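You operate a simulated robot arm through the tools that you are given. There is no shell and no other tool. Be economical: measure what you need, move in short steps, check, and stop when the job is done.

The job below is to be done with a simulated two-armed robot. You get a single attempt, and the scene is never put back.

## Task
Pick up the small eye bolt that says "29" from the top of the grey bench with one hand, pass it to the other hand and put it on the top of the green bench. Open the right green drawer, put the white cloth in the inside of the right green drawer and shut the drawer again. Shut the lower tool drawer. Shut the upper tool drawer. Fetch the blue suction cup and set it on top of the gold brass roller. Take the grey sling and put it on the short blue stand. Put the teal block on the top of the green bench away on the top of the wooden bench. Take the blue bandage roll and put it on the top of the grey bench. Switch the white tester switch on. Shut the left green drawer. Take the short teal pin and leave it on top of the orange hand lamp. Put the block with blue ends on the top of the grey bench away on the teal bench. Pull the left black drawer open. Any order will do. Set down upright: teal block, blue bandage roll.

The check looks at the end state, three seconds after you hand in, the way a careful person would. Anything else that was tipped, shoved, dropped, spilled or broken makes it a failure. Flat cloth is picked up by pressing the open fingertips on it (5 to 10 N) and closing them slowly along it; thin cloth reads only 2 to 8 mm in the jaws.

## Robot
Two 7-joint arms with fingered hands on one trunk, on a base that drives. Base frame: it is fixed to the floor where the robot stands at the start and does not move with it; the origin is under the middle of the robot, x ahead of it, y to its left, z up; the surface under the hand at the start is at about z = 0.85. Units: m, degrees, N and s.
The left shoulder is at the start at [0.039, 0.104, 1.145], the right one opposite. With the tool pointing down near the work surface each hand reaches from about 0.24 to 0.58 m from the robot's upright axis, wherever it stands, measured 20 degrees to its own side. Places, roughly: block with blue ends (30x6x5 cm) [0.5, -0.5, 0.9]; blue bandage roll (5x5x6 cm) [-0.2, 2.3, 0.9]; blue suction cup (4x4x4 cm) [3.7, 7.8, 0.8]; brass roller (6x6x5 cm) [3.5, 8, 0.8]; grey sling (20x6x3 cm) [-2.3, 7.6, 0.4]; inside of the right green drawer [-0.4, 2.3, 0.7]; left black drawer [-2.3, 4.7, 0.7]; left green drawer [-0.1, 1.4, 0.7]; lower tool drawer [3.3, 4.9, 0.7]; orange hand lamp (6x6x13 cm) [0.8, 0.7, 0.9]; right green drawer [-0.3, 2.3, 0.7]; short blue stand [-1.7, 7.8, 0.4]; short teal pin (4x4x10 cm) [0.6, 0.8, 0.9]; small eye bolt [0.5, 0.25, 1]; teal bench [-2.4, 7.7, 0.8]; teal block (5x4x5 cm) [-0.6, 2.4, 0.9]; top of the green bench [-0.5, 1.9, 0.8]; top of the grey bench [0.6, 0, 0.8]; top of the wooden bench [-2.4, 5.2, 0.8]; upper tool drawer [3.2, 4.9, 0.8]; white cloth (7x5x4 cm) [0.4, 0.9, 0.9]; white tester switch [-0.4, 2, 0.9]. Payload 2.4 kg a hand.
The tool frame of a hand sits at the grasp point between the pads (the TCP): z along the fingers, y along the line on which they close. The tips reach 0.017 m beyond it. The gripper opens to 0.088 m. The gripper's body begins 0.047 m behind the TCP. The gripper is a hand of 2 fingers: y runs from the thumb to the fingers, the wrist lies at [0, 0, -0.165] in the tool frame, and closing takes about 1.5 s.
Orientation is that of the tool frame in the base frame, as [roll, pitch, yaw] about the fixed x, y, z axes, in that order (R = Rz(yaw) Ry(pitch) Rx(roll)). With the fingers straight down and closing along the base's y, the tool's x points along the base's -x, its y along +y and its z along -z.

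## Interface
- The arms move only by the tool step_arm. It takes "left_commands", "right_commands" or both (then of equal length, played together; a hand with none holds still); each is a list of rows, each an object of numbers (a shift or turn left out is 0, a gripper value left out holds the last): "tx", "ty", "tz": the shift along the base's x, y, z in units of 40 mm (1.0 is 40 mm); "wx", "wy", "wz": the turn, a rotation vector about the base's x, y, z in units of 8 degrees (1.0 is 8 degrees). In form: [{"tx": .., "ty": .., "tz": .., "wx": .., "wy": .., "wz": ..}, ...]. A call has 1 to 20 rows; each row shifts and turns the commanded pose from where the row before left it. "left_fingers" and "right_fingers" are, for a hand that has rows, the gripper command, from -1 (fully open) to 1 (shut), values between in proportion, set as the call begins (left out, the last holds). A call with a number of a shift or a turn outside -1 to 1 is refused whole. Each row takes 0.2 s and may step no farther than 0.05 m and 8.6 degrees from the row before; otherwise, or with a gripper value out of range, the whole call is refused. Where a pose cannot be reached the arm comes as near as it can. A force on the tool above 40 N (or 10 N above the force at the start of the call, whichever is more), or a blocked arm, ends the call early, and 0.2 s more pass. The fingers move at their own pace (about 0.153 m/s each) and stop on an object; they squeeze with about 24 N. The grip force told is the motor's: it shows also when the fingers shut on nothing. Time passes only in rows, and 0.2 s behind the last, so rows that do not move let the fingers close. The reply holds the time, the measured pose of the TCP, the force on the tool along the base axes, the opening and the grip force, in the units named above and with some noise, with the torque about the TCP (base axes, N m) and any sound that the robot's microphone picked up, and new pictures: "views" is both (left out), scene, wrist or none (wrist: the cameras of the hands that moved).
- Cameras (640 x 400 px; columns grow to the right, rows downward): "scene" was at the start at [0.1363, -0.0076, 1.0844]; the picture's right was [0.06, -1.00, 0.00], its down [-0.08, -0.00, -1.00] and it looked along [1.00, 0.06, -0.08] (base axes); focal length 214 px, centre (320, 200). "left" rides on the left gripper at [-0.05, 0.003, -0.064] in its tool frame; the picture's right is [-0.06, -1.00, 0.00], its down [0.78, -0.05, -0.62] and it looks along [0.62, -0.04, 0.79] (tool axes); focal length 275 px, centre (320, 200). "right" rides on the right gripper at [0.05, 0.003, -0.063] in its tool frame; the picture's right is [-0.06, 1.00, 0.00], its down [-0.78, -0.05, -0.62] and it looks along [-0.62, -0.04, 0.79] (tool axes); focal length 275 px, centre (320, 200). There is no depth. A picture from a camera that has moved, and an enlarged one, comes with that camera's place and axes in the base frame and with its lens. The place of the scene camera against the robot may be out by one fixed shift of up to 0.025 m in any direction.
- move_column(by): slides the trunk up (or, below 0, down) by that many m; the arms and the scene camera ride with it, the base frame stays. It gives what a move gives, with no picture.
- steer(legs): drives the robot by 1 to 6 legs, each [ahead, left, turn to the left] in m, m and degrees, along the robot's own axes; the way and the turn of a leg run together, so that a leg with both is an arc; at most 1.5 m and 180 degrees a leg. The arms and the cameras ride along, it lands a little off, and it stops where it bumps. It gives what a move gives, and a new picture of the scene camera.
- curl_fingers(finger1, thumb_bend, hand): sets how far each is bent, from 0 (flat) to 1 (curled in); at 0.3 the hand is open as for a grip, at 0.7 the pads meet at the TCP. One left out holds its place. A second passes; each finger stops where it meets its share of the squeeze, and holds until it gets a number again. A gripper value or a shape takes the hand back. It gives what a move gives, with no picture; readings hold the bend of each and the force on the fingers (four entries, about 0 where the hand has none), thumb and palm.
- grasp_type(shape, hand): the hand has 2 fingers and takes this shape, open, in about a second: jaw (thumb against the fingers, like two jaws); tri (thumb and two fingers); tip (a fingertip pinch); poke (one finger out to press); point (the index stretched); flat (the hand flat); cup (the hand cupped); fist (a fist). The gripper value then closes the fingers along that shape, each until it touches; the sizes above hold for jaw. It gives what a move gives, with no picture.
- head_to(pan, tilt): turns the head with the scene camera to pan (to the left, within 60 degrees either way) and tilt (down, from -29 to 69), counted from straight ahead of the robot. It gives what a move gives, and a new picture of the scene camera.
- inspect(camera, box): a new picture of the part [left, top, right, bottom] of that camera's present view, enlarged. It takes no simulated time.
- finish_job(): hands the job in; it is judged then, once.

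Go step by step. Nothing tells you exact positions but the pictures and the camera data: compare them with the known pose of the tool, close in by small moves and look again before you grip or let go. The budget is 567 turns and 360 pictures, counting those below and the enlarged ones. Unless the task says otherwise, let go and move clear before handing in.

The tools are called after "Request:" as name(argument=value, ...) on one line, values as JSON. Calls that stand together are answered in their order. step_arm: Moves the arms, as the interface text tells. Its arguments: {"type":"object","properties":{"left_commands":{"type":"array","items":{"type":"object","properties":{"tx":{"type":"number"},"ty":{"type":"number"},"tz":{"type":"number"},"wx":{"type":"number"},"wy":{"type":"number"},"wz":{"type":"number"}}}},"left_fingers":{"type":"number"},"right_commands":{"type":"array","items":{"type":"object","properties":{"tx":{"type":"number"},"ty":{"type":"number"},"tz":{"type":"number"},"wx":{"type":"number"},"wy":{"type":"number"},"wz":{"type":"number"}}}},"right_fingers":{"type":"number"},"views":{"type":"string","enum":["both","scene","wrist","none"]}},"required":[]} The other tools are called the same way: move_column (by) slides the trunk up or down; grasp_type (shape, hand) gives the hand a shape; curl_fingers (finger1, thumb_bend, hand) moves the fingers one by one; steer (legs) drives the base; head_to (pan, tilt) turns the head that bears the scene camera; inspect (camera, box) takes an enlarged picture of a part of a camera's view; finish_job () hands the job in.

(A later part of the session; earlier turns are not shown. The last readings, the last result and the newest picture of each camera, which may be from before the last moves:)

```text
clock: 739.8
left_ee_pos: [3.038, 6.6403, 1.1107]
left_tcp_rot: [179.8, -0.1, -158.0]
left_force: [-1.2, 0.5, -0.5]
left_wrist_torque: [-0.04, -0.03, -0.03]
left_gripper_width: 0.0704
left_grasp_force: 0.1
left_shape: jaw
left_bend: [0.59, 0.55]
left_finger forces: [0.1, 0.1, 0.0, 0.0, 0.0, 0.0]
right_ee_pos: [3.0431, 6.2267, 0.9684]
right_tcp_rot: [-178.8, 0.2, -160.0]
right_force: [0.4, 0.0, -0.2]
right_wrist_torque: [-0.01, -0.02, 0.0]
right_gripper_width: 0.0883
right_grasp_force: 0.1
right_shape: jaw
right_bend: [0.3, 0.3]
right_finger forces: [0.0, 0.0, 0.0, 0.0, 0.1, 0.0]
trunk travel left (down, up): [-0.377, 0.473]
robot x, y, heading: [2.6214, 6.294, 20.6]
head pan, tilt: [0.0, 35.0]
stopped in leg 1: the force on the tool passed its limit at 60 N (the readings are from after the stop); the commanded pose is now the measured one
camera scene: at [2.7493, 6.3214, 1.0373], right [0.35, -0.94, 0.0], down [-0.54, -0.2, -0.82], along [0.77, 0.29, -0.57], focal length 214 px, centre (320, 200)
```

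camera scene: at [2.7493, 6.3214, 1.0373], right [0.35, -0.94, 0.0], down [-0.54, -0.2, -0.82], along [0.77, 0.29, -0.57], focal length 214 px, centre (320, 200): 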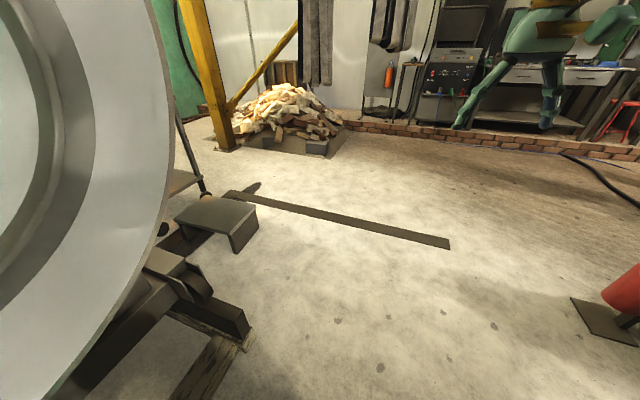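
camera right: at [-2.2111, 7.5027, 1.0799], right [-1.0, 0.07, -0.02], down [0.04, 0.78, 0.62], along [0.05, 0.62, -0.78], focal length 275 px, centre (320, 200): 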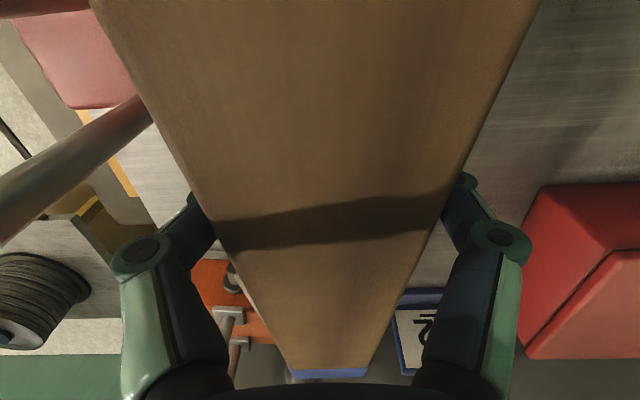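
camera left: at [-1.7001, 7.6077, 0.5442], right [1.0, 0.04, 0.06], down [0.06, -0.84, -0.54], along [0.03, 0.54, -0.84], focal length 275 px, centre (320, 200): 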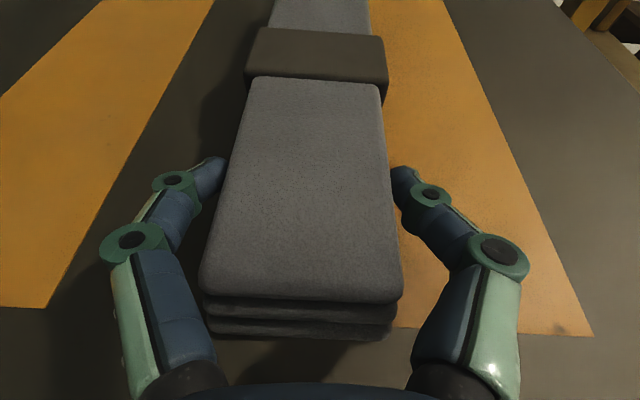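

An arm touched something while turning. I'll strafe away to the right first.

Request:
steer(legs=[[0, -0.25, 0]])

```text
clock: 741.6
left_ee_pos: [3.1256, 6.4029, 1.1107]
left_tcp_rot: [179.6, -0.1, -157.9]
left_force: [-1.1, -1.2, -0.2]
left_wrist_torque: [0.05, 0.05, -0.01]
left_gripper_width: 0.0706
left_grasp_force: 0.1
left_shape: jaw
left_bend: [0.59, 0.55]
left_finger forces: [0.0, 0.1, 0.0, 0.1, 0.0, 0.0]
right_ee_pos: [3.1315, 5.9902, 0.9684]
right_tcp_rot: [-178.8, 0.2, -159.9]
right_force: [-0.1, 0.7, -0.4]
right_wrist_torque: [0.0, -0.01, -0.01]
right_gripper_width: 0.0881
right_grasp_force: 0.1
right_shape: jaw
right_bend: [0.3, 0.3]
right_finger forces: [0.1, 0.1, 0.0, 0.1, 0.0, 0.0]
trunk travel left (down, up): [-0.377, 0.473]
robot x, y, heading: [2.7114, 6.0564, 20.8]
head pan, tilt: [0.0, 35.0]
camera scene: at [2.838, 6.0842, 1.0374], right [0.35, -0.94, 0.0], down [-0.54, -0.2, -0.82], along [0.77, 0.29, -0.57], focal length 214 px, centre (320, 200)
```

scene: 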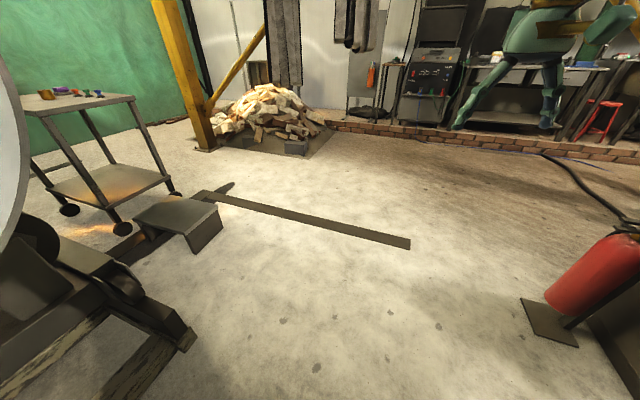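

I see the trolley with the gold roller and the coloured cups at about x 3.3–3.8, y 7.6–8.2. I'll go round the floor bar and approach it from its east side.

Request:
steer(legs=[[0, 0, -20.8], [0, -0.52, 0], [1.4, 0, 0], [0.4, 0, 0], [0, 0, 90], [1.5, 0, 0]])

Request:
steer(legs=[[0.75, 0, 0], [0, 0, 90]])

```text
clock: 748.2
left_ee_pos: [3.5646, 5.6892, 1.1142]
left_tcp_rot: [179.7, 0.4, -179.8]
left_force: [0.4, -0.1, 0.1]
left_wrist_torque: [-0.02, -0.01, -0.03]
left_gripper_width: 0.0705
left_grasp_force: 0.0
left_shape: jaw
left_bend: [0.59, 0.55]
left_finger forces: [0.1, 0.0, 0.0, 0.0, 0.1, 0.0]
right_ee_pos: [3.4141, 5.3046, 0.9655]
right_tcp_rot: [-178.5, -0.5, 177.8]
right_force: [-0.4, -0.3, 0.4]
right_wrist_torque: [0.02, 0.03, 0.0]
right_gripper_width: 0.088
right_grasp_force: 0.1
right_shape: jaw
right_bend: [0.3, 0.3]
right_finger forces: [0.0, 0.0, 0.0, 0.1, 0.0, 0.0]
trunk travel left (down, up): [-0.377, 0.473]
robot x, y, heading: [3.0623, 5.5218, -1.4]
head pan, tilt: [0.0, 35.0]
stopped in leg 3: the robot was blocked; the commanded pose is now the measured one
camera scene: at [3.1854, 5.507, 1.0387], right [-0.03, -1.0, 0.0], down [-0.57, 0.01, -0.82], along [0.82, -0.02, -0.57], focal length 214 px, centre (320, 200)
```

scene: 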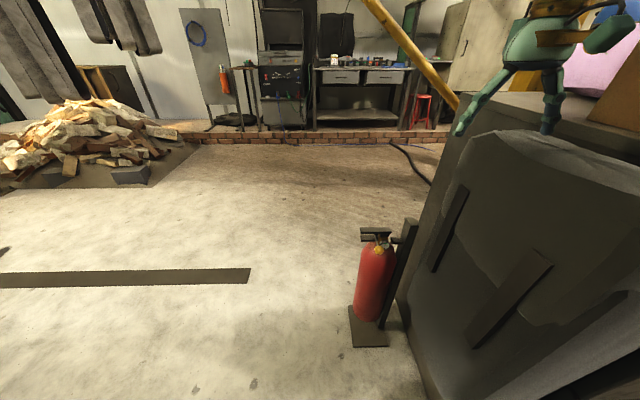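

```text
clock: 749.0
left_ee_pos: [3.5683, 5.6894, 1.1133]
left_tcp_rot: [180.0, 0.3, 179.8]
left_force: [-0.7, 0.2, -0.8]
left_wrist_torque: [0.0, 0.0, -0.02]
left_gripper_width: 0.0706
left_grasp_force: 0.0
left_shape: jaw
left_bend: [0.59, 0.55]
left_finger forces: [0.0, 0.1, 0.0, 0.0, 0.0, 0.0]
right_ee_pos: [3.4144, 5.3024, 0.9658]
right_tcp_rot: [-178.2, -0.7, 177.3]
right_force: [0.7, 0.0, -0.5]
right_wrist_torque: [-0.03, 0.02, 0.02]
right_gripper_width: 0.0879
right_grasp_force: 0.1
right_shape: jaw
right_bend: [0.3, 0.3]
right_finger forces: [0.0, 0.0, 0.0, 0.1, 0.0, 0.1]
trunk travel left (down, up): [-0.377, 0.473]
robot x, y, heading: [3.0608, 5.5224, -1.5]
head pan, tilt: [0.0, 35.0]
stopped in leg 1: the robot was blocked; the commanded pose is now the measured one
camera scene: at [3.1879, 5.508, 1.0384], right [-0.03, -1.0, 0.0], down [-0.57, 0.01, -0.82], along [0.82, -0.03, -0.57], focal length 214 px, centre (320, 200)
```

scene: 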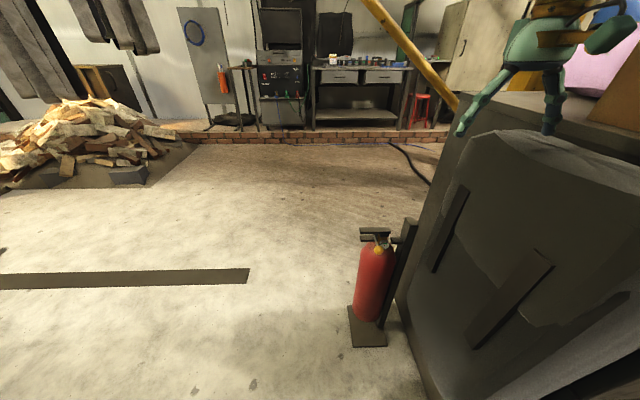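

The right arm was against the cabinet. I'll move back to y ≈ 6.15 and go straight east across the thin floor bar (if it blocks me, it simply stops me).

Request:
steer(legs=[[-0.1, 0.1, 1.5], [0, 0.55, 0], [1.45, 0, 0], [0, 0, 90], [1.3, 0, 0]])

```text
clock: 758.1
left_ee_pos: [4.6075, 6.3758, 1.1285]
left_tcp_rot: [179.2, 3.3, -175.7]
left_force: [-0.2, -0.4, -0.3]
left_wrist_torque: [0.0, 0.02, -0.02]
left_gripper_width: 0.0707
left_grasp_force: 0.0
left_shape: jaw
left_bend: [0.59, 0.55]
left_finger forces: [0.1, 0.1, 0.0, 0.0, 0.0, 0.0]
right_ee_pos: [4.4563, 5.9561, 0.9728]
right_tcp_rot: [-178.4, 0.8, 178.7]
right_force: [-1.2, 0.4, -0.2]
right_wrist_torque: [0.0, -0.01, -0.02]
right_gripper_width: 0.0877
right_grasp_force: 0.0
right_shape: jaw
right_bend: [0.3, 0.3]
right_finger forces: [0.1, 0.0, 0.0, 0.0, 0.0, 0.0]
trunk travel left (down, up): [-0.377, 0.473]
robot x, y, heading: [4.1222, 6.1684, -0.6]
head pan, tilt: [0.0, 35.0]
stopped in leg 3: the robot was blocked; the commanded pose is now the measured one
camera scene: at [4.266, 6.1565, 1.038], right [-0.01, -1.0, 0.0], down [-0.58, 0.01, -0.81], along [0.81, -0.01, -0.58], focal length 214 px, centre (320, 200)
```

scene: 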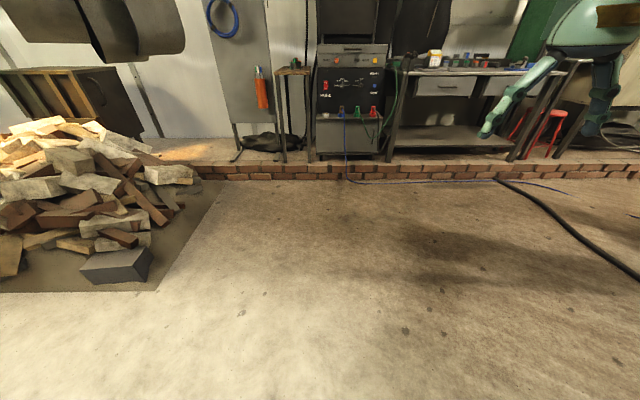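

I'm past the bar at x ≈ 4.12. I'll turn north from here and go up beside the trolley.

Request:
steer(legs=[[-0.03, 0, 0], [0, 0, 91], [1.4, 0, 0]])

```text
clock: 759.4
left_ee_pos: [4.5355, 6.4221, 1.1425]
left_tcp_rot: [177.1, 7.7, -169.9]
left_force: [-0.4, -0.3, 0.0]
left_wrist_torque: [-0.05, 0.0, 0.01]
left_gripper_width: 0.0703
left_grasp_force: 0.0
left_shape: jaw
left_bend: [0.59, 0.55]
left_finger forces: [0.0, 0.0, 0.1, 0.0, 0.0, 0.0]
right_ee_pos: [4.3942, 5.9613, 0.9803]
right_tcp_rot: [-178.2, 2.5, 179.8]
right_force: [0.2, 0.0, -0.1]
right_wrist_torque: [0.03, 0.0, -0.03]
right_gripper_width: 0.0879
right_grasp_force: 0.1
right_shape: jaw
right_bend: [0.3, 0.3]
right_finger forces: [0.0, 0.0, 0.1, 0.0, 0.0, 0.0]
trunk travel left (down, up): [-0.377, 0.473]
robot x, y, heading: [4.089, 6.1699, 0.2]
head pan, tilt: [0.0, 35.0]
stopped in leg 2: the robot was blocked; the commanded pose is now the measured one
camera scene: at [4.2402, 6.1563, 1.0377], right [0.0, -1.0, 0.0], down [-0.59, 0.0, -0.81], along [0.81, 0.0, -0.59], focal length 214 px, centre (320, 200)
```

scene: 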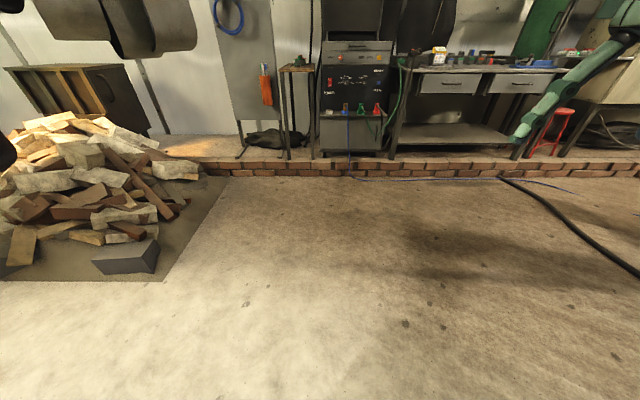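

I may be caught on the floor bar. I'll try to get clear by driving on eastwards.

Request:
steer(legs=[[0.3, 0, 0]])

```text
clock: 761.4
left_ee_pos: [4.8356, 6.4072, 1.1394]
left_tcp_rot: [177.9, 6.9, -171.7]
left_force: [0.6, -0.2, 0.2]
left_wrist_torque: [0.05, -0.01, 0.0]
left_gripper_width: 0.0702
left_grasp_force: 0.1
left_shape: jaw
left_bend: [0.59, 0.55]
left_finger forces: [0.0, 0.1, 0.0, 0.0, 0.0, 0.0]
right_ee_pos: [4.6938, 5.96, 0.9789]
right_tcp_rot: [-178.3, 2.5, 179.6]
right_force: [0.3, 0.9, -0.8]
right_wrist_torque: [-0.01, -0.01, 0.0]
right_gripper_width: 0.0877
right_grasp_force: 0.1
right_shape: jaw
right_bend: [0.3, 0.3]
right_finger forces: [0.1, 0.0, 0.0, 0.0, 0.0, 0.1]
trunk travel left (down, up): [-0.377, 0.473]
robot x, y, heading: [4.3861, 6.1646, 0.0]
head pan, tilt: [0.0, 35.0]
camera scene: at [4.5199, 6.1564, 1.0373], right [0.0, -1.0, 0.0], down [-0.57, 0.0, -0.82], along [0.82, 0.0, -0.57], focal length 214 px, centre (320, 200)
```

scene: 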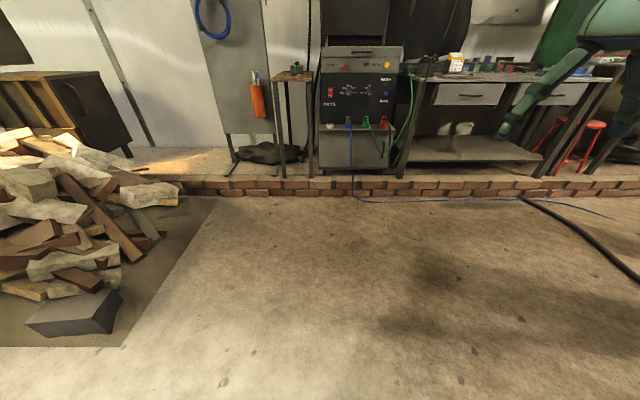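

I'm free of it. I'll turn north along x ≈ 4.39 and then face the trolley.

Request:
steer(legs=[[0, 0, 90], [1.5, 0, 0], [0.13, 0, 0], [0, 0, 90]])

```text
clock: 763.2
left_ee_pos: [4.7706, 6.5256, 1.1361]
left_tcp_rot: [177.2, 6.2, -155.9]
left_force: [-0.1, -0.4, 0.5]
left_wrist_torque: [-0.02, 0.01, 0.0]
left_gripper_width: 0.0705
left_grasp_force: 0.0
left_shape: jaw
left_bend: [0.59, 0.55]
left_finger forces: [0.0, 0.0, 0.1, 0.0, 0.0, 0.1]
right_ee_pos: [4.7561, 6.0561, 0.976]
right_tcp_rot: [-178.5, 2.1, -164.1]
right_force: [0.1, -0.1, 0.0]
right_wrist_torque: [0.04, -0.02, -0.01]
right_gripper_width: 0.088
right_grasp_force: 0.0
right_shape: jaw
right_bend: [0.3, 0.3]
right_finger forces: [0.0, 0.1, 0.1, 0.1, 0.0, 0.0]
trunk travel left (down, up): [-0.377, 0.473]
robot x, y, heading: [4.3984, 6.1675, 16.3]
head pan, tilt: [0.0, 35.0]
stopped in leg 1: the robot was blocked; the commanded pose is now the measured one
camera scene: at [4.5326, 6.1919, 1.0366], right [0.28, -0.96, 0.0], down [-0.56, -0.16, -0.82], along [0.78, 0.23, -0.58], focal length 214 px, centre (320, 200)
```

scene: 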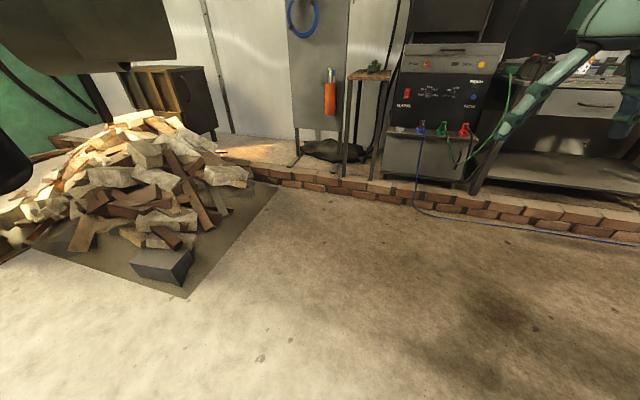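

Something hanging on my left blocks the turn that way. I'll turn the other way (clockwise) to face −x, then strafe north.

Request:
steer(legs=[[-0.08, 0, 0], [0, 0, -98], [0, 0, -98]])

```text
clock: 764.0
left_ee_pos: [4.7684, 6.5179, 1.1326]
left_tcp_rot: [177.2, 5.9, -157.8]
left_force: [0.2, 0.2, 0.1]
left_wrist_torque: [0.0, 0.02, -0.02]
left_gripper_width: 0.0704
left_grasp_force: 0.2
left_shape: jaw
left_bend: [0.59, 0.55]
left_finger forces: [0.0, 0.0, 0.1, 0.1, 0.0, 0.1]
right_ee_pos: [4.7412, 6.0499, 0.9748]
right_tcp_rot: [-178.3, 2.1, -165.4]
right_force: [-0.3, -0.2, 0.1]
right_wrist_torque: [0.01, -0.02, 0.03]
right_gripper_width: 0.0879
right_grasp_force: 0.1
right_shape: jaw
right_bend: [0.3, 0.3]
right_finger forces: [0.0, 0.1, 0.0, 0.1, 0.1, 0.0]
trunk travel left (down, up): [-0.377, 0.473]
robot x, y, heading: [4.3884, 6.1715, 15.0]
head pan, tilt: [0.0, 35.0]
stopped in leg 1: the robot was blocked; the commanded pose is now the measured one
camera scene: at [4.522, 6.19, 1.0365], right [0.26, -0.97, 0.0], down [-0.56, -0.15, -0.81], along [0.79, 0.21, -0.58], focal length 214 px, centre (320, 200)
```

scene: 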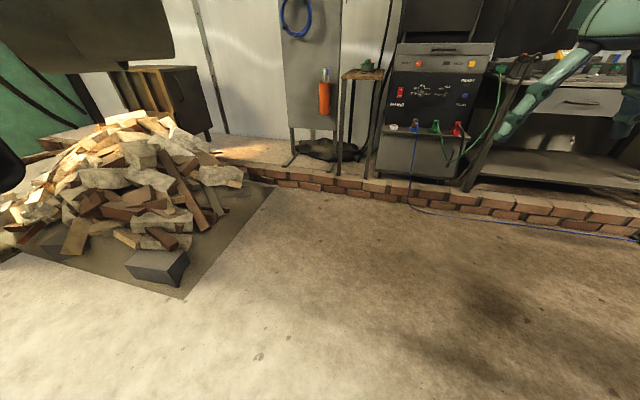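

I'm caught against the hanging object; I'll slide directly away from it to the right.

Request:
steer(legs=[[0.02, -0.3, 0]])

```text
clock: 766.0
left_ee_pos: [4.8558, 6.2331, 1.1378]
left_tcp_rot: [177.3, 6.7, -157.1]
left_force: [-1.6, 0.0, -0.9]
left_wrist_torque: [0.03, -0.01, -0.03]
left_gripper_width: 0.0703
left_grasp_force: 0.0
left_shape: jaw
left_bend: [0.59, 0.55]
left_finger forces: [0.0, 0.0, 0.0, 0.0, 0.1, 0.0]
right_ee_pos: [4.8336, 5.765, 0.9774]
right_tcp_rot: [-178.4, 2.5, -165.1]
right_force: [0.3, 0.6, -0.4]
right_wrist_torque: [-0.01, -0.03, -0.02]
right_gripper_width: 0.088
right_grasp_force: 0.0
right_shape: jaw
right_bend: [0.3, 0.3]
right_finger forces: [0.0, 0.0, 0.0, 0.1, 0.0, 0.1]
trunk travel left (down, up): [-0.377, 0.473]
robot x, y, heading: [4.4822, 5.8855, 15.6]
head pan, tilt: [0.0, 35.0]
camera scene: at [4.6126, 5.9052, 1.0374], right [0.26, -0.96, 0.0], down [-0.55, -0.15, -0.82], along [0.79, 0.22, -0.57], focal length 214 px, centre (320, 200)
```

scene: 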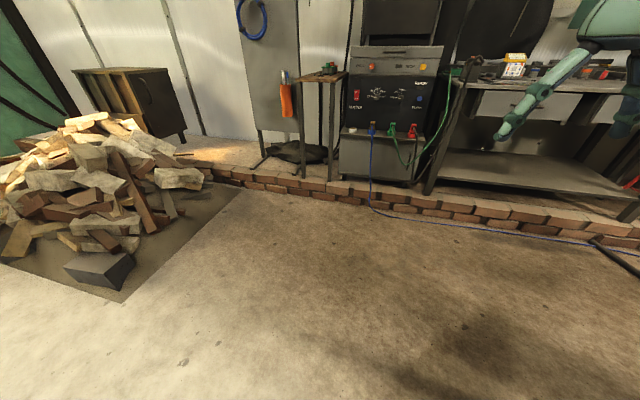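

The floor bar seems to be what catches my base, so I'll keep well clear of it: north along x ≈ 4.5, then turn to face the trolley beyond its end.

Request:
steer(legs=[[0, 0, 74.5], [1.5, 0, 0], [0.52, 0, 0], [0, 0, 90], [0.3, 0, 0]])

```text
clock: 771.9
left_ee_pos: [4.2822, 6.6242, 1.1406]
left_tcp_rot: [177.9, 6.9, -86.1]
left_force: [-0.6, 0.6, -0.1]
left_wrist_torque: [0.0, 0.0, 0.02]
left_gripper_width: 0.0704
left_grasp_force: 0.0
left_shape: jaw
left_bend: [0.59, 0.55]
left_finger forces: [0.0, 0.0, 0.0, 0.1, 0.1, 0.0]
right_ee_pos: [4.7109, 6.4432, 0.9811]
right_tcp_rot: [-177.8, 1.9, -90.7]
right_force: [-0.3, -0.1, -0.1]
right_wrist_torque: [-0.02, -0.04, 0.01]
right_gripper_width: 0.0878
right_grasp_force: 0.0
right_shape: jaw
right_bend: [0.3, 0.3]
right_finger forces: [0.1, 0.1, 0.1, 0.1, 0.1, 0.0]
trunk travel left (down, up): [-0.377, 0.473]
robot x, y, heading: [4.5002, 6.1702, 86.4]
head pan, tilt: [0.0, 35.0]
stopped in leg 2: the robot was blocked; the commanded pose is now the measured one
camera scene: at [4.5107, 6.2487, 1.0428], right [1.0, -0.06, 0.01], down [-0.03, -0.55, -0.84], along [0.06, 0.83, -0.55], focal length 214 px, centre (320, 200)
```

scene: 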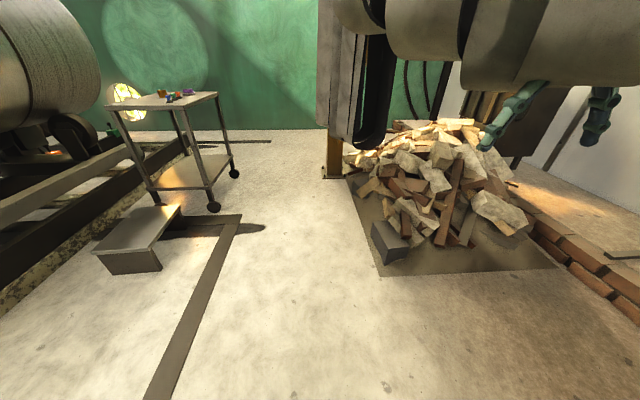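

Now I see it: a big machine boom hangs at head height to the right (x ≥ 4.5), which is what blocked me; the floor bar is harmless. I'll face west (−x) and strafe north at x ≈ 4.1.

Request:
steer(legs=[[-0.25, 0, 0], [0, 0.4, 0], [0, 0, 94], [0, -1.5, 0], [0, -0.5, 0]])

```text
clock: 772.6
left_ee_pos: [4.3031, 6.6392, 1.1276]
left_tcp_rot: [-179.9, 8.2, -82.9]
left_force: [-0.4, 0.6, 0.0]
left_wrist_torque: [0.02, -0.03, 0.0]
left_gripper_width: 0.0709
left_grasp_force: 0.0
left_shape: jaw
left_bend: [0.59, 0.55]
left_finger forces: [0.0, 0.0, 0.1, 0.0, 0.0, 0.1]
right_ee_pos: [4.7286, 6.4443, 0.9726]
right_tcp_rot: [-177.7, 1.5, -88.9]
right_force: [-0.8, 0.3, 0.9]
right_wrist_torque: [-0.03, -0.07, 0.0]
right_gripper_width: 0.088
right_grasp_force: 0.1
right_shape: jaw
right_bend: [0.3, 0.3]
right_finger forces: [0.0, 0.1, 0.1, 0.0, 0.0, 0.0]
trunk travel left (down, up): [-0.377, 0.473]
robot x, y, heading: [4.5078, 6.1613, 84.4]
head pan, tilt: [0.0, 35.0]
stopped in leg 1: the robot was blocked; the commanded pose is now the measured one
camera scene: at [4.5276, 6.21, 1.048], right [1.0, -0.1, 0.0], down [-0.05, -0.52, -0.85], along [0.08, 0.85, -0.53], focal length 214 px, centre (320, 200)
```

scene: 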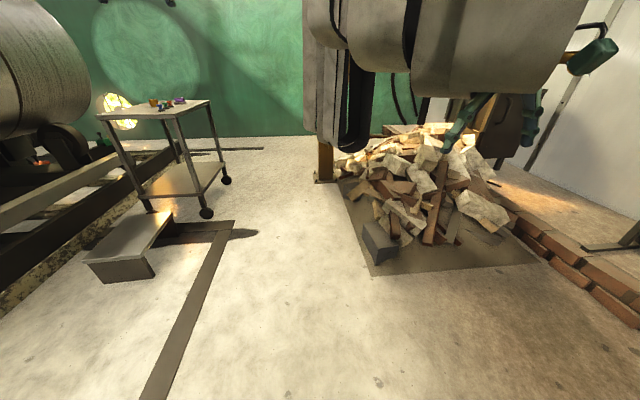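

My right arm is tangled under the boom. Lowering the trunk will bring everything below it.

Request:
move_column(by=-0.36)

Request:
steer(legs=[[-0.3, 0, 0], [0, 0.42, 0], [0, 0, 95], [0, -1.4, 0]])

```text
clock: 772.9
left_ee_pos: [4.3364, 6.7514, 1.0716]
left_tcp_rot: [178.8, 2.4, -84.3]
left_force: [-1.3, -1.8, 1.2]
left_wrist_torque: [0.09, -0.06, 0.0]
left_gripper_width: 0.0706
left_grasp_force: 0.1
left_shape: jaw
left_bend: [0.59, 0.55]
left_finger forces: [0.1, 0.0, 0.1, 0.0, 0.1, 0.0]
right_ee_pos: [4.7612, 6.5403, 0.9295]
right_tcp_rot: [-178.1, -4.6, -90.7]
right_force: [-0.5, -0.5, 0.8]
right_wrist_torque: [0.05, -0.02, 0.04]
right_gripper_width: 0.0882
right_grasp_force: 0.1
right_shape: jaw
right_bend: [0.3, 0.3]
right_finger forces: [0.0, 0.0, 0.0, 0.0, 0.0, 0.0]
trunk travel left (down, up): [-0.376, 0.474]
robot x, y, heading: [4.5232, 6.1632, 83.5]
head pan, tilt: [0.0, 35.0]
stopped: the arm was blocked; the commanded pose is now the measured one
```

```text
clock: 773.8
left_ee_pos: [4.3275, 6.6743, 1.1006]
left_tcp_rot: [179.7, 5.8, -83.1]
left_force: [0.0, 0.1, 0.5]
left_wrist_torque: [-0.01, 0.0, -0.01]
left_gripper_width: 0.0707
left_grasp_force: 0.1
left_shape: jaw
left_bend: [0.59, 0.55]
left_finger forces: [0.0, 0.0, 0.1, 0.1, 0.0, 0.1]
right_ee_pos: [4.7555, 6.4734, 0.9479]
right_tcp_rot: [-177.8, -1.3, -89.8]
right_force: [0.3, 0.5, -0.2]
right_wrist_torque: [-0.01, 0.0, 0.01]
right_gripper_width: 0.0878
right_grasp_force: 0.0
right_shape: jaw
right_bend: [0.3, 0.3]
right_finger forces: [0.1, 0.0, 0.0, 0.0, 0.0, 0.0]
trunk travel left (down, up): [-0.376, 0.474]
robot x, y, heading: [4.5298, 6.1528, 84.4]
head pan, tilt: [0.0, 35.0]
stopped in leg 1: the robot was blocked; the commanded pose is now the measured one
camera scene: at [4.554, 6.2566, 1.036], right [1.0, -0.1, 0.0], down [-0.06, -0.57, -0.82], along [0.08, 0.81, -0.57], focal length 214 px, centre (320, 200)
```

scene: 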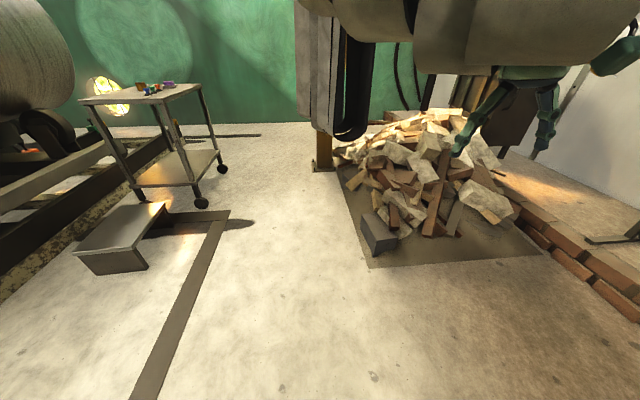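

Lowering is blocked, so my right arm must lie over the boom. I'll raise the trunk instead and then back out.

Request:
move_column(by=0.4)

Request:
steer(legs=[[-0.3, 0, 0]])

```text
clock: 777.6
left_ee_pos: [4.3284, 6.6709, 1.5013]
left_tcp_rot: [179.6, 6.0, -83.0]
left_force: [-0.3, -0.5, -0.5]
left_wrist_torque: [0.02, 0.02, 0.01]
left_gripper_width: 0.0705
left_grasp_force: 0.1
left_shape: jaw
left_bend: [0.59, 0.55]
left_finger forces: [0.0, 0.1, 0.1, 0.0, 0.1, 0.1]
right_ee_pos: [4.7558, 6.4731, 1.3475]
right_tcp_rot: [-177.8, -1.1, -89.8]
right_force: [5.4, 0.1, 0.5]
right_wrist_torque: [-0.02, 0.02, -0.02]
right_gripper_width: 0.0878
right_grasp_force: 0.1
right_shape: jaw
right_bend: [0.35, 0.3]
right_finger forces: [4.1, 0.0, 0.0, 0.0, 0.0, 0.1]
trunk travel left (down, up): [-0.776, 0.074]
robot x, y, heading: [4.5308, 6.1508, 84.2]
head pan, tilt: [0.0, 35.0]
```

```text
clock: 779.6
left_ee_pos: [4.3007, 6.3716, 1.5017]
left_tcp_rot: [179.7, 5.9, -83.1]
left_force: [0.2, -0.2, 0.8]
left_wrist_torque: [-0.02, -0.01, -0.01]
left_gripper_width: 0.0705
left_grasp_force: 0.0
left_shape: jaw
left_bend: [0.59, 0.55]
left_finger forces: [0.1, 0.1, 0.0, 0.1, 0.0, 0.0]
right_ee_pos: [4.7266, 6.1722, 1.3487]
right_tcp_rot: [-177.8, -1.1, -89.9]
right_force: [-0.5, 0.6, 0.1]
right_wrist_torque: [-0.01, 0.01, -0.02]
right_gripper_width: 0.0879
right_grasp_force: 0.0
right_shape: jaw
right_bend: [0.3, 0.3]
right_finger forces: [0.1, 0.0, 0.0, 0.1, 0.1, 0.0]
trunk travel left (down, up): [-0.776, 0.074]
robot x, y, heading: [4.5014, 5.8497, 84.5]
head pan, tilt: [0.0, 35.0]
camera scene: at [4.5243, 5.9507, 1.4376], right [1.0, -0.1, 0.0], down [-0.06, -0.57, -0.82], along [0.08, 0.82, -0.57], focal length 214 px, centre (320, 200)
```

scene: 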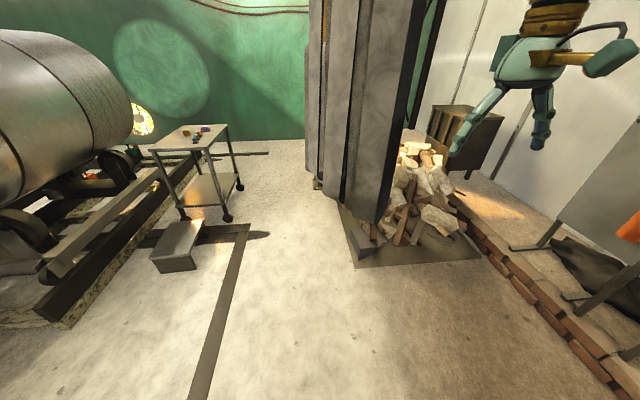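

Freed: it was a set of hanging curtain strips that I'd pushed into. I'll stay well to its left: go to x ≈ 4.05, face west, and strafe north to the trolley (x up to 3.73, y 7.77–8.39).

Request:
steer(legs=[[0, 0.47, 0], [0, 0, 95], [0, -1.45, 0], [0, -0.55, 0]])

```text
clock: 783.5
left_ee_pos: [3.694, 6.3674, 1.4862]
left_tcp_rot: [-178.5, 5.5, -70.9]
left_force: [-0.5, 0.3, -1.3]
left_wrist_torque: [-0.01, 0.01, -0.02]
left_gripper_width: 0.0705
left_grasp_force: 0.1
left_shape: jaw
left_bend: [0.59, 0.55]
left_finger forces: [0.1, 0.0, 0.1, 0.0, 0.0, 0.0]
right_ee_pos: [4.1557, 6.2655, 1.3485]
right_tcp_rot: [-176.0, -1.8, -78.1]
right_force: [0.2, 1.0, 0.5]
right_wrist_torque: [-0.02, -0.02, -0.01]
right_gripper_width: 0.0881
right_grasp_force: 0.2
right_shape: jaw
right_bend: [0.3, 0.3]
right_finger forces: [0.0, 0.0, 0.1, 0.1, 0.0, 0.1]
trunk travel left (down, up): [-0.776, 0.074]
robot x, y, heading: [4.0316, 5.8908, 96.0]
head pan, tilt: [0.0, 35.0]
stopped in leg 2: the robot was blocked; the commanded pose is now the measured one
camera scene: at [4.0469, 5.9894, 1.4403], right [0.99, 0.1, -0.01], down [0.05, -0.57, -0.82], along [-0.09, 0.82, -0.57], focal length 214 px, centre (320, 200)
```

scene: 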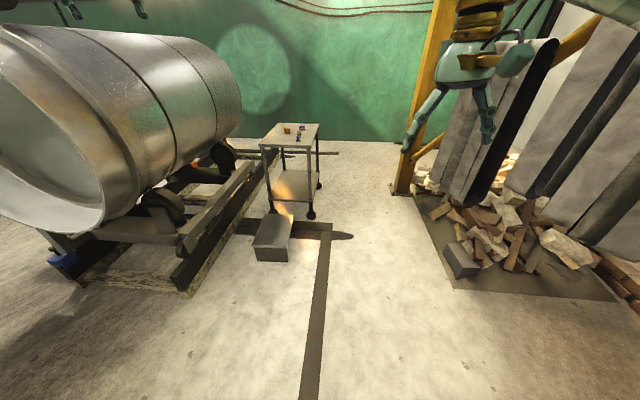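

The cup is at about [3.68, 7.80] and the roller at [3.52, 7.95]. I'll lower the trunk to normal and approach from the south-east corner of the trolley.

Request:
move_column(by=-0.36)

Request:
steer(legs=[[0, 0.1, -4], [1.3, 0, 0]])

```text
clock: 787.0
left_ee_pos: [3.7107, 6.3729, 1.1287]
left_tcp_rot: [-179.1, 5.5, -71.2]
left_force: [0.3, -0.2, 0.0]
left_wrist_torque: [-0.04, -0.02, 0.04]
left_gripper_width: 0.0705
left_grasp_force: 0.1
left_shape: jaw
left_bend: [0.59, 0.55]
left_finger forces: [0.1, 0.0, 0.0, 0.0, 0.0, 0.1]
right_ee_pos: [4.1712, 6.2661, 0.9866]
right_tcp_rot: [-176.5, -1.9, -78.5]
right_force: [-0.6, -0.3, -0.2]
right_wrist_torque: [0.01, -0.01, -0.01]
right_gripper_width: 0.0881
right_grasp_force: 0.1
right_shape: jaw
right_bend: [0.3, 0.3]
right_finger forces: [0.0, 0.0, 0.1, 0.0, 0.0, 0.0]
trunk travel left (down, up): [-0.416, 0.434]
robot x, y, heading: [4.0388, 5.8849, 96.3]
head pan, tilt: [0.0, 35.0]
```

```text
clock: 793.4
left_ee_pos: [3.5809, 7.5654, 1.1254]
left_tcp_rot: [-178.9, 5.5, -74.0]
left_force: [-0.3, -0.7, -0.6]
left_wrist_torque: [0.02, -0.01, 0.04]
left_gripper_width: 0.0705
left_grasp_force: 0.0
left_shape: jaw
left_bend: [0.59, 0.55]
left_finger forces: [0.0, 0.1, 0.1, 0.0, 0.1, 0.0]
right_ee_pos: [4.0341, 7.4371, 0.986]
right_tcp_rot: [-176.6, -2.0, -81.1]
right_force: [0.0, 0.1, -0.7]
right_wrist_torque: [0.0, 0.03, -0.01]
right_gripper_width: 0.088
right_grasp_force: 0.0
right_shape: jaw
right_bend: [0.3, 0.3]
right_finger forces: [0.0, 0.0, 0.0, 0.0, 0.1, 0.0]
trunk travel left (down, up): [-0.416, 0.434]
robot x, y, heading: [3.8861, 7.0653, 93.3]
head pan, tilt: [0.0, 35.0]
stopped in leg 2: the robot was blocked; the commanded pose is now the measured one
camera scene: at [3.8911, 7.1722, 1.0765], right [1.0, 0.06, 0.0], down [0.03, -0.57, -0.82], along [-0.05, 0.82, -0.57], focal length 214 px, centre (320, 200)
```

scene: 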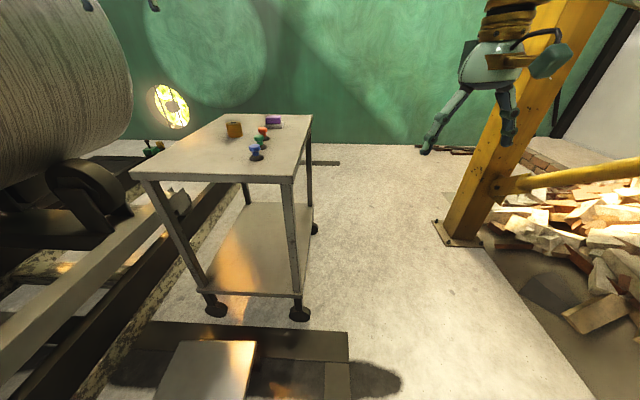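

The view is clear: blue cup near [3.66, 7.755], gold roller near [3.50, 7.955]. I'll go to the trolley's east side and turn to face it.

Request:
steer(legs=[[0, -0.2, 0], [0.85, 0, 0], [0, 0, 87]])

```text
clock: 797.9
left_ee_pos: [3.7387, 8.2108, 1.1379]
left_tcp_rot: [-179.1, 9.1, -73.9]
left_force: [0.2, -0.5, 0.6]
left_wrist_torque: [0.01, -0.03, 0.0]
left_gripper_width: 0.0702
left_grasp_force: 0.1
left_shape: jaw
left_bend: [0.59, 0.55]
left_finger forces: [0.0, 0.0, 0.0, 0.1, 0.0, 0.0]
right_ee_pos: [4.2001, 8.0736, 0.9932]
right_tcp_rot: [-175.7, -0.5, -81.3]
right_force: [-1.1, -0.3, -0.2]
right_wrist_torque: [0.0, 0.04, 0.02]
right_gripper_width: 0.0879
right_grasp_force: 0.1
right_shape: jaw
right_bend: [0.3, 0.3]
right_finger forces: [0.0, 0.0, 0.1, 0.0, 0.0, 0.1]
trunk travel left (down, up): [-0.416, 0.434]
robot x, y, heading: [4.0541, 7.7283, 93.2]
head pan, tilt: [0.0, 35.0]
stopped in leg 2: the robot was blocked; the commanded pose is now the measured one
camera scene: at [4.0733, 7.8416, 1.078], right [1.0, 0.05, -0.01], down [0.02, -0.58, -0.82], along [-0.05, 0.81, -0.58], focal length 214 px, centre (320, 200)
```

scene: 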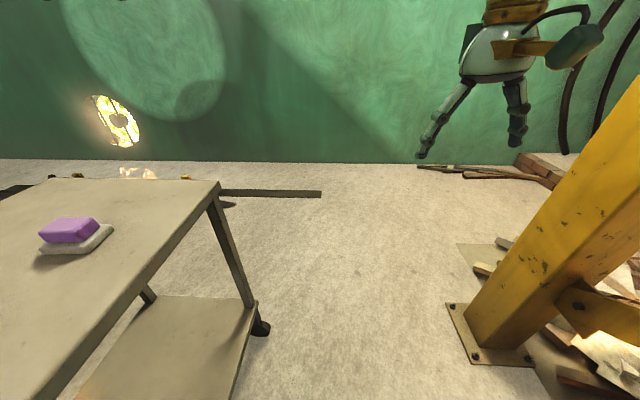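

I'm beside the trolley. I'll turn left to face it.

Request:
steer(legs=[[-0.05, 0, 0], [0, 0, 87]])

```text
clock: 802.6
left_ee_pos: [3.5707, 7.3908, 1.1397]
left_tcp_rot: [-179.0, 8.9, 13.6]
left_force: [-0.3, -0.4, 0.0]
left_wrist_torque: [0.0, 0.02, 0.0]
left_gripper_width: 0.0703
left_grasp_force: 0.0
left_shape: jaw
left_bend: [0.59, 0.55]
left_finger forces: [0.1, 0.0, 0.0, 0.0, 0.0, 0.0]
right_ee_pos: [3.7218, 7.8433, 0.9941]
right_tcp_rot: [-175.9, -0.1, 6.4]
right_force: [0.3, -1.0, -0.7]
right_wrist_torque: [0.01, -0.01, 0.03]
right_gripper_width: 0.0882
right_grasp_force: 0.1
right_shape: jaw
right_bend: [0.3, 0.3]
right_finger forces: [0.0, 0.1, 0.0, 0.0, 0.0, 0.1]
trunk travel left (down, up): [-0.416, 0.434]
robot x, y, heading: [4.0529, 7.6802, -179.4]
head pan, tilt: [0.0, 35.0]
camera scene: at [3.9548, 7.6851, 1.0787], right [-0.01, 1.0, -0.02], down [0.57, -0.01, -0.82], along [-0.82, -0.02, -0.57], focal length 214 px, centre (320, 200)
```

scene: 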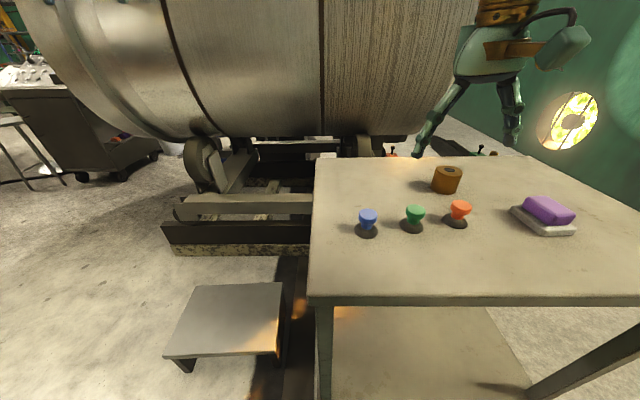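

I now face the trolley squarely: blue cup near [3.69, 7.763], roller near [3.55, 7.97]. I'll bring the right hand over the cup.

Request:
step_arm(right_commands=[{"wx": -0.51, "wy": -0.06, "ty": -0.6}, {"tx": -0.3, "ty": -0.7}, {"tx": -0.3, "ty": -0.7}, {"tx": -0.2, "tz": -0.8}, {"tz": -0.8}], views="wrist")

```text
clock: 803.8
left_ee_pos: [3.5722, 7.3728, 1.135]
left_tcp_rot: [-177.9, 8.7, 13.7]
left_force: [0.6, -0.6, 0.8]
left_wrist_torque: [0.01, -0.01, 0.0]
left_gripper_width: 0.0705
left_grasp_force: 0.0
left_shape: jaw
left_bend: [0.59, 0.55]
left_finger forces: [0.0, 0.1, 0.0, 0.0, 0.1, 0.0]
right_ee_pos: [3.6911, 7.7481, 0.9323]
right_tcp_rot: [-179.0, -0.3, 6.5]
right_force: [-0.1, 1.3, 0.1]
right_wrist_torque: [-0.01, 0.01, -0.03]
right_gripper_width: 0.0879
right_grasp_force: 0.0
right_shape: jaw
right_bend: [0.3, 0.3]
right_finger forces: [0.1, 0.0, 0.0, 0.0, 0.0, 0.1]
trunk travel left (down, up): [-0.416, 0.434]
robot x, y, heading: [4.055, 7.6805, -179.6]
head pan, tilt: [0.0, 35.0]
camera right: at [3.742, 7.75, 0.994], right [0.05, -1.0, -0.02], down [-0.79, -0.05, 0.62], along [-0.62, -0.02, -0.79], focal length 275 px, centre (320, 200)
```

right: 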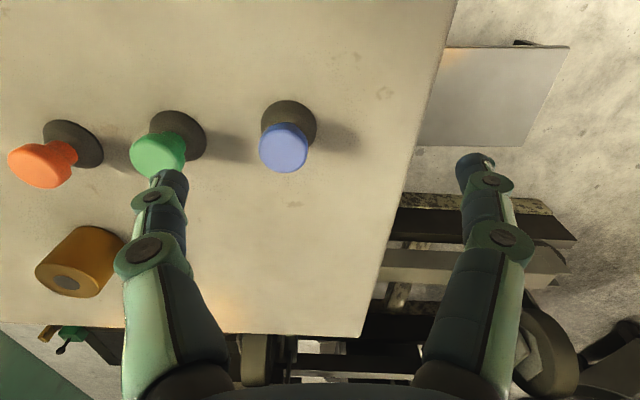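

The blue cup is at [3.661, 7.772]; the roller's top centre is at [3.527, 7.963]. I'll narrow the fingers (the green cup is close), lower over the blue head and grip.

Request:
step_arm(right_commands=[{"tx": -0.4, "ty": 0.3}, {"tx": -0.35, "ty": 0.28}, {}, {"tz": -0.8}, {"tz": -0.8}, {"tz": -0.6}], right_fingers=-0.1, views="wrist")

```text
clock: 805.2
left_ee_pos: [3.5728, 7.3716, 1.1341]
left_tcp_rot: [-178.0, 8.7, 13.6]
left_force: [-0.4, 0.4, -0.6]
left_wrist_torque: [-0.01, -0.01, 0.01]
left_gripper_width: 0.0703
left_grasp_force: 0.0
left_shape: jaw
left_bend: [0.59, 0.55]
left_finger forces: [0.0, 0.1, 0.0, 0.0, 0.0, 0.1]
right_ee_pos: [3.6603, 7.7712, 0.843]
right_tcp_rot: [-179.0, -0.3, 6.4]
right_force: [-0.1, 0.9, -0.2]
right_wrist_torque: [-0.02, -0.03, 0.03]
right_gripper_width: 0.0485
right_grasp_force: 0.0
right_shape: jaw
right_bend: [0.72, 0.7]
right_finger forces: [0.0, 0.0, 0.0, 0.0, 0.0, 0.0]
trunk travel left (down, up): [-0.416, 0.434]
robot x, y, heading: [4.0609, 7.6826, -179.3]
head pan, tilt: [0.0, 35.0]
camera right: at [3.7129, 7.7725, 0.9052], right [0.05, -1.0, -0.02], down [-0.79, -0.05, 0.62], along [-0.62, -0.02, -0.79], focal length 275 px, centre (320, 200)
```

right: 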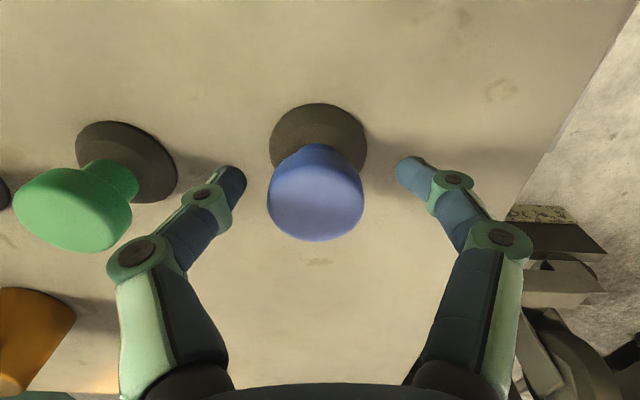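

The head is centred between the fingertips. I'll close and lift a little.

Request:
step_arm(right_commands=[{"tz": 0.06}, {}, {}, {}, {}, {}, {}], right_fingers=1, views="none")

Request:
step_arm(right_commands=[{"tz": 0.4}, {"tz": 0.8}, {"tz": 0.9}, {"tz": 0.6}], views="wrist")

```text
clock: 806.8
left_ee_pos: [3.5713, 7.3721, 1.1342]
left_tcp_rot: [-178.0, 8.6, 13.8]
left_force: [-0.4, 0.1, 0.5]
left_wrist_torque: [0.03, 0.05, 0.0]
left_gripper_width: 0.0706
left_grasp_force: 0.0
left_shape: jaw
left_bend: [0.59, 0.55]
left_finger forces: [0.1, 0.0, 0.1, 0.0, 0.1, 0.1]
right_ee_pos: [3.6609, 7.7711, 0.8466]
right_tcp_rot: [-178.9, -0.3, 6.3]
right_force: [-0.6, 0.5, 0.1]
right_wrist_torque: [-0.03, -0.01, -0.05]
right_gripper_width: 0.0188
right_grasp_force: 23.7
right_shape: jaw
right_bend: [0.74, 0.7]
right_finger forces: [17.8, 0.0, 0.0, 0.0, 19.7, 0.0]
trunk travel left (down, up): [-0.416, 0.434]
robot x, y, heading: [4.0586, 7.6794, -179.6]
head pan, tilt: [0.0, 35.0]
```

```text
clock: 807.8
left_ee_pos: [3.5735, 7.3722, 1.1346]
left_tcp_rot: [-178.0, 8.7, 13.7]
left_force: [-0.7, -0.2, -0.8]
left_wrist_torque: [-0.01, -0.02, -0.01]
left_gripper_width: 0.0703
left_grasp_force: 0.0
left_shape: jaw
left_bend: [0.59, 0.55]
left_finger forces: [0.1, 0.1, 0.1, 0.1, 0.1, 0.0]
right_ee_pos: [3.6618, 7.7744, 0.9548]
right_tcp_rot: [-178.9, -0.3, 6.4]
right_force: [-0.3, 0.6, 0.9]
right_wrist_torque: [-0.01, 0.01, -0.01]
right_gripper_width: 0.0115
right_grasp_force: 23.7
right_shape: jaw
right_bend: [0.78, 0.75]
right_finger forces: [0.1, 0.0, 0.0, 0.0, 0.0, 0.0]
trunk travel left (down, up): [-0.416, 0.434]
robot x, y, heading: [4.0553, 7.6794, -179.3]
head pan, tilt: [0.0, 35.0]
camera right: at [3.7125, 7.7752, 1.0158], right [0.05, -1.0, -0.02], down [-0.79, -0.05, 0.62], along [-0.62, -0.02, -0.79], focal length 275 px, centre (320, 200)
```

right: 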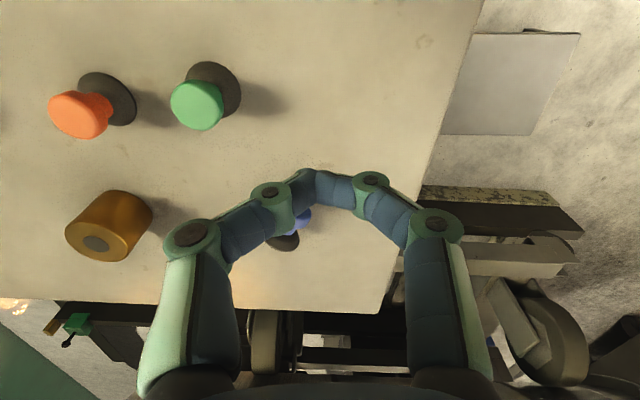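

The cup popped out of the pads and moved away from me. I'll open and look.

Request:
step_arm(right_commands=[{"tx": -0.3}, {"tx": -0.3}, {}, {}], right_fingers=-0.1, views="wrist")

```text
clock: 808.8
left_ee_pos: [3.5711, 7.3723, 1.1339]
left_tcp_rot: [-177.9, 8.8, 13.7]
left_force: [-0.5, 1.0, 0.5]
left_wrist_torque: [0.01, 0.0, -0.02]
left_gripper_width: 0.0705
left_grasp_force: 0.0
left_shape: jaw
left_bend: [0.59, 0.55]
left_finger forces: [0.0, 0.0, 0.1, 0.1, 0.1, 0.0]
right_ee_pos: [3.6373, 7.7709, 0.9559]
right_tcp_rot: [-178.9, -0.3, 6.5]
right_force: [0.5, 0.6, 0.4]
right_wrist_torque: [0.0, 0.03, -0.01]
right_gripper_width: 0.048
right_grasp_force: 0.1
right_shape: jaw
right_bend: [0.72, 0.7]
right_finger forces: [0.0, 0.0, 0.0, 0.0, 0.0, 0.1]
trunk travel left (down, up): [-0.416, 0.434]
robot x, y, heading: [4.0582, 7.6789, -179.2]
head pan, tilt: [0.0, 35.0]
camera right: at [3.6894, 7.7726, 1.0161], right [0.05, -1.0, -0.02], down [-0.79, -0.05, 0.62], along [-0.62, -0.02, -0.79], focal length 275 px, centre (320, 200)
```

right: 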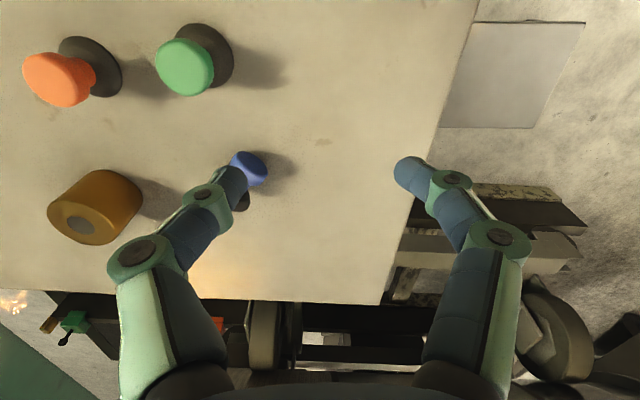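

The blue cup now lies on its side near [3.56, 7.83], its head towards me. I'll centre above it and look again.

Request:
step_arm(right_commands=[{"ty": 0.75, "tx": -0.5}, {"ty": 0.75, "tx": -0.5}, {}], views="wrist")

```text
clock: 809.6
left_ee_pos: [3.5722, 7.3715, 1.1328]
left_tcp_rot: [-178.0, 8.6, 13.7]
left_force: [-0.1, -0.2, 0.4]
left_wrist_torque: [0.05, -0.01, -0.02]
left_gripper_width: 0.0709
left_grasp_force: 0.1
left_shape: jaw
left_bend: [0.59, 0.55]
left_finger forces: [0.1, 0.1, 0.1, 0.0, 0.1, 0.0]
right_ee_pos: [3.5987, 7.8318, 0.9534]
right_tcp_rot: [-178.9, -0.3, 6.4]
right_force: [0.2, 0.6, -0.5]
right_wrist_torque: [-0.01, -0.01, 0.01]
right_gripper_width: 0.048
right_grasp_force: 0.0
right_shape: jaw
right_bend: [0.72, 0.7]
right_finger forces: [0.0, 0.0, 0.0, 0.0, 0.0, 0.0]
trunk travel left (down, up): [-0.416, 0.434]
robot x, y, heading: [4.0577, 7.6833, -179.4]
head pan, tilt: [0.0, 35.0]
camera right: at [3.65, 7.8323, 1.0153], right [0.05, -1.0, -0.02], down [-0.79, -0.05, 0.62], along [-0.62, -0.02, -0.79], focal length 275 px, centre (320, 200)
```

right: 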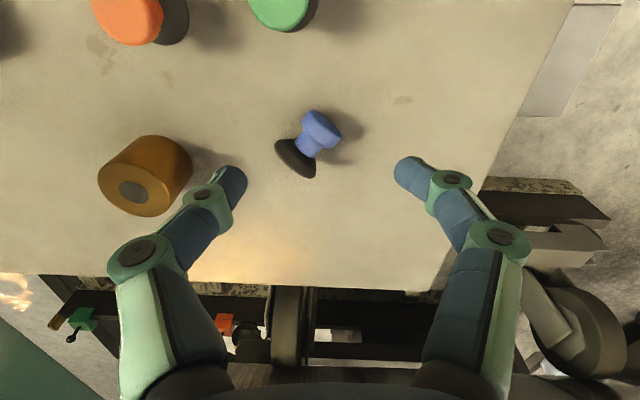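

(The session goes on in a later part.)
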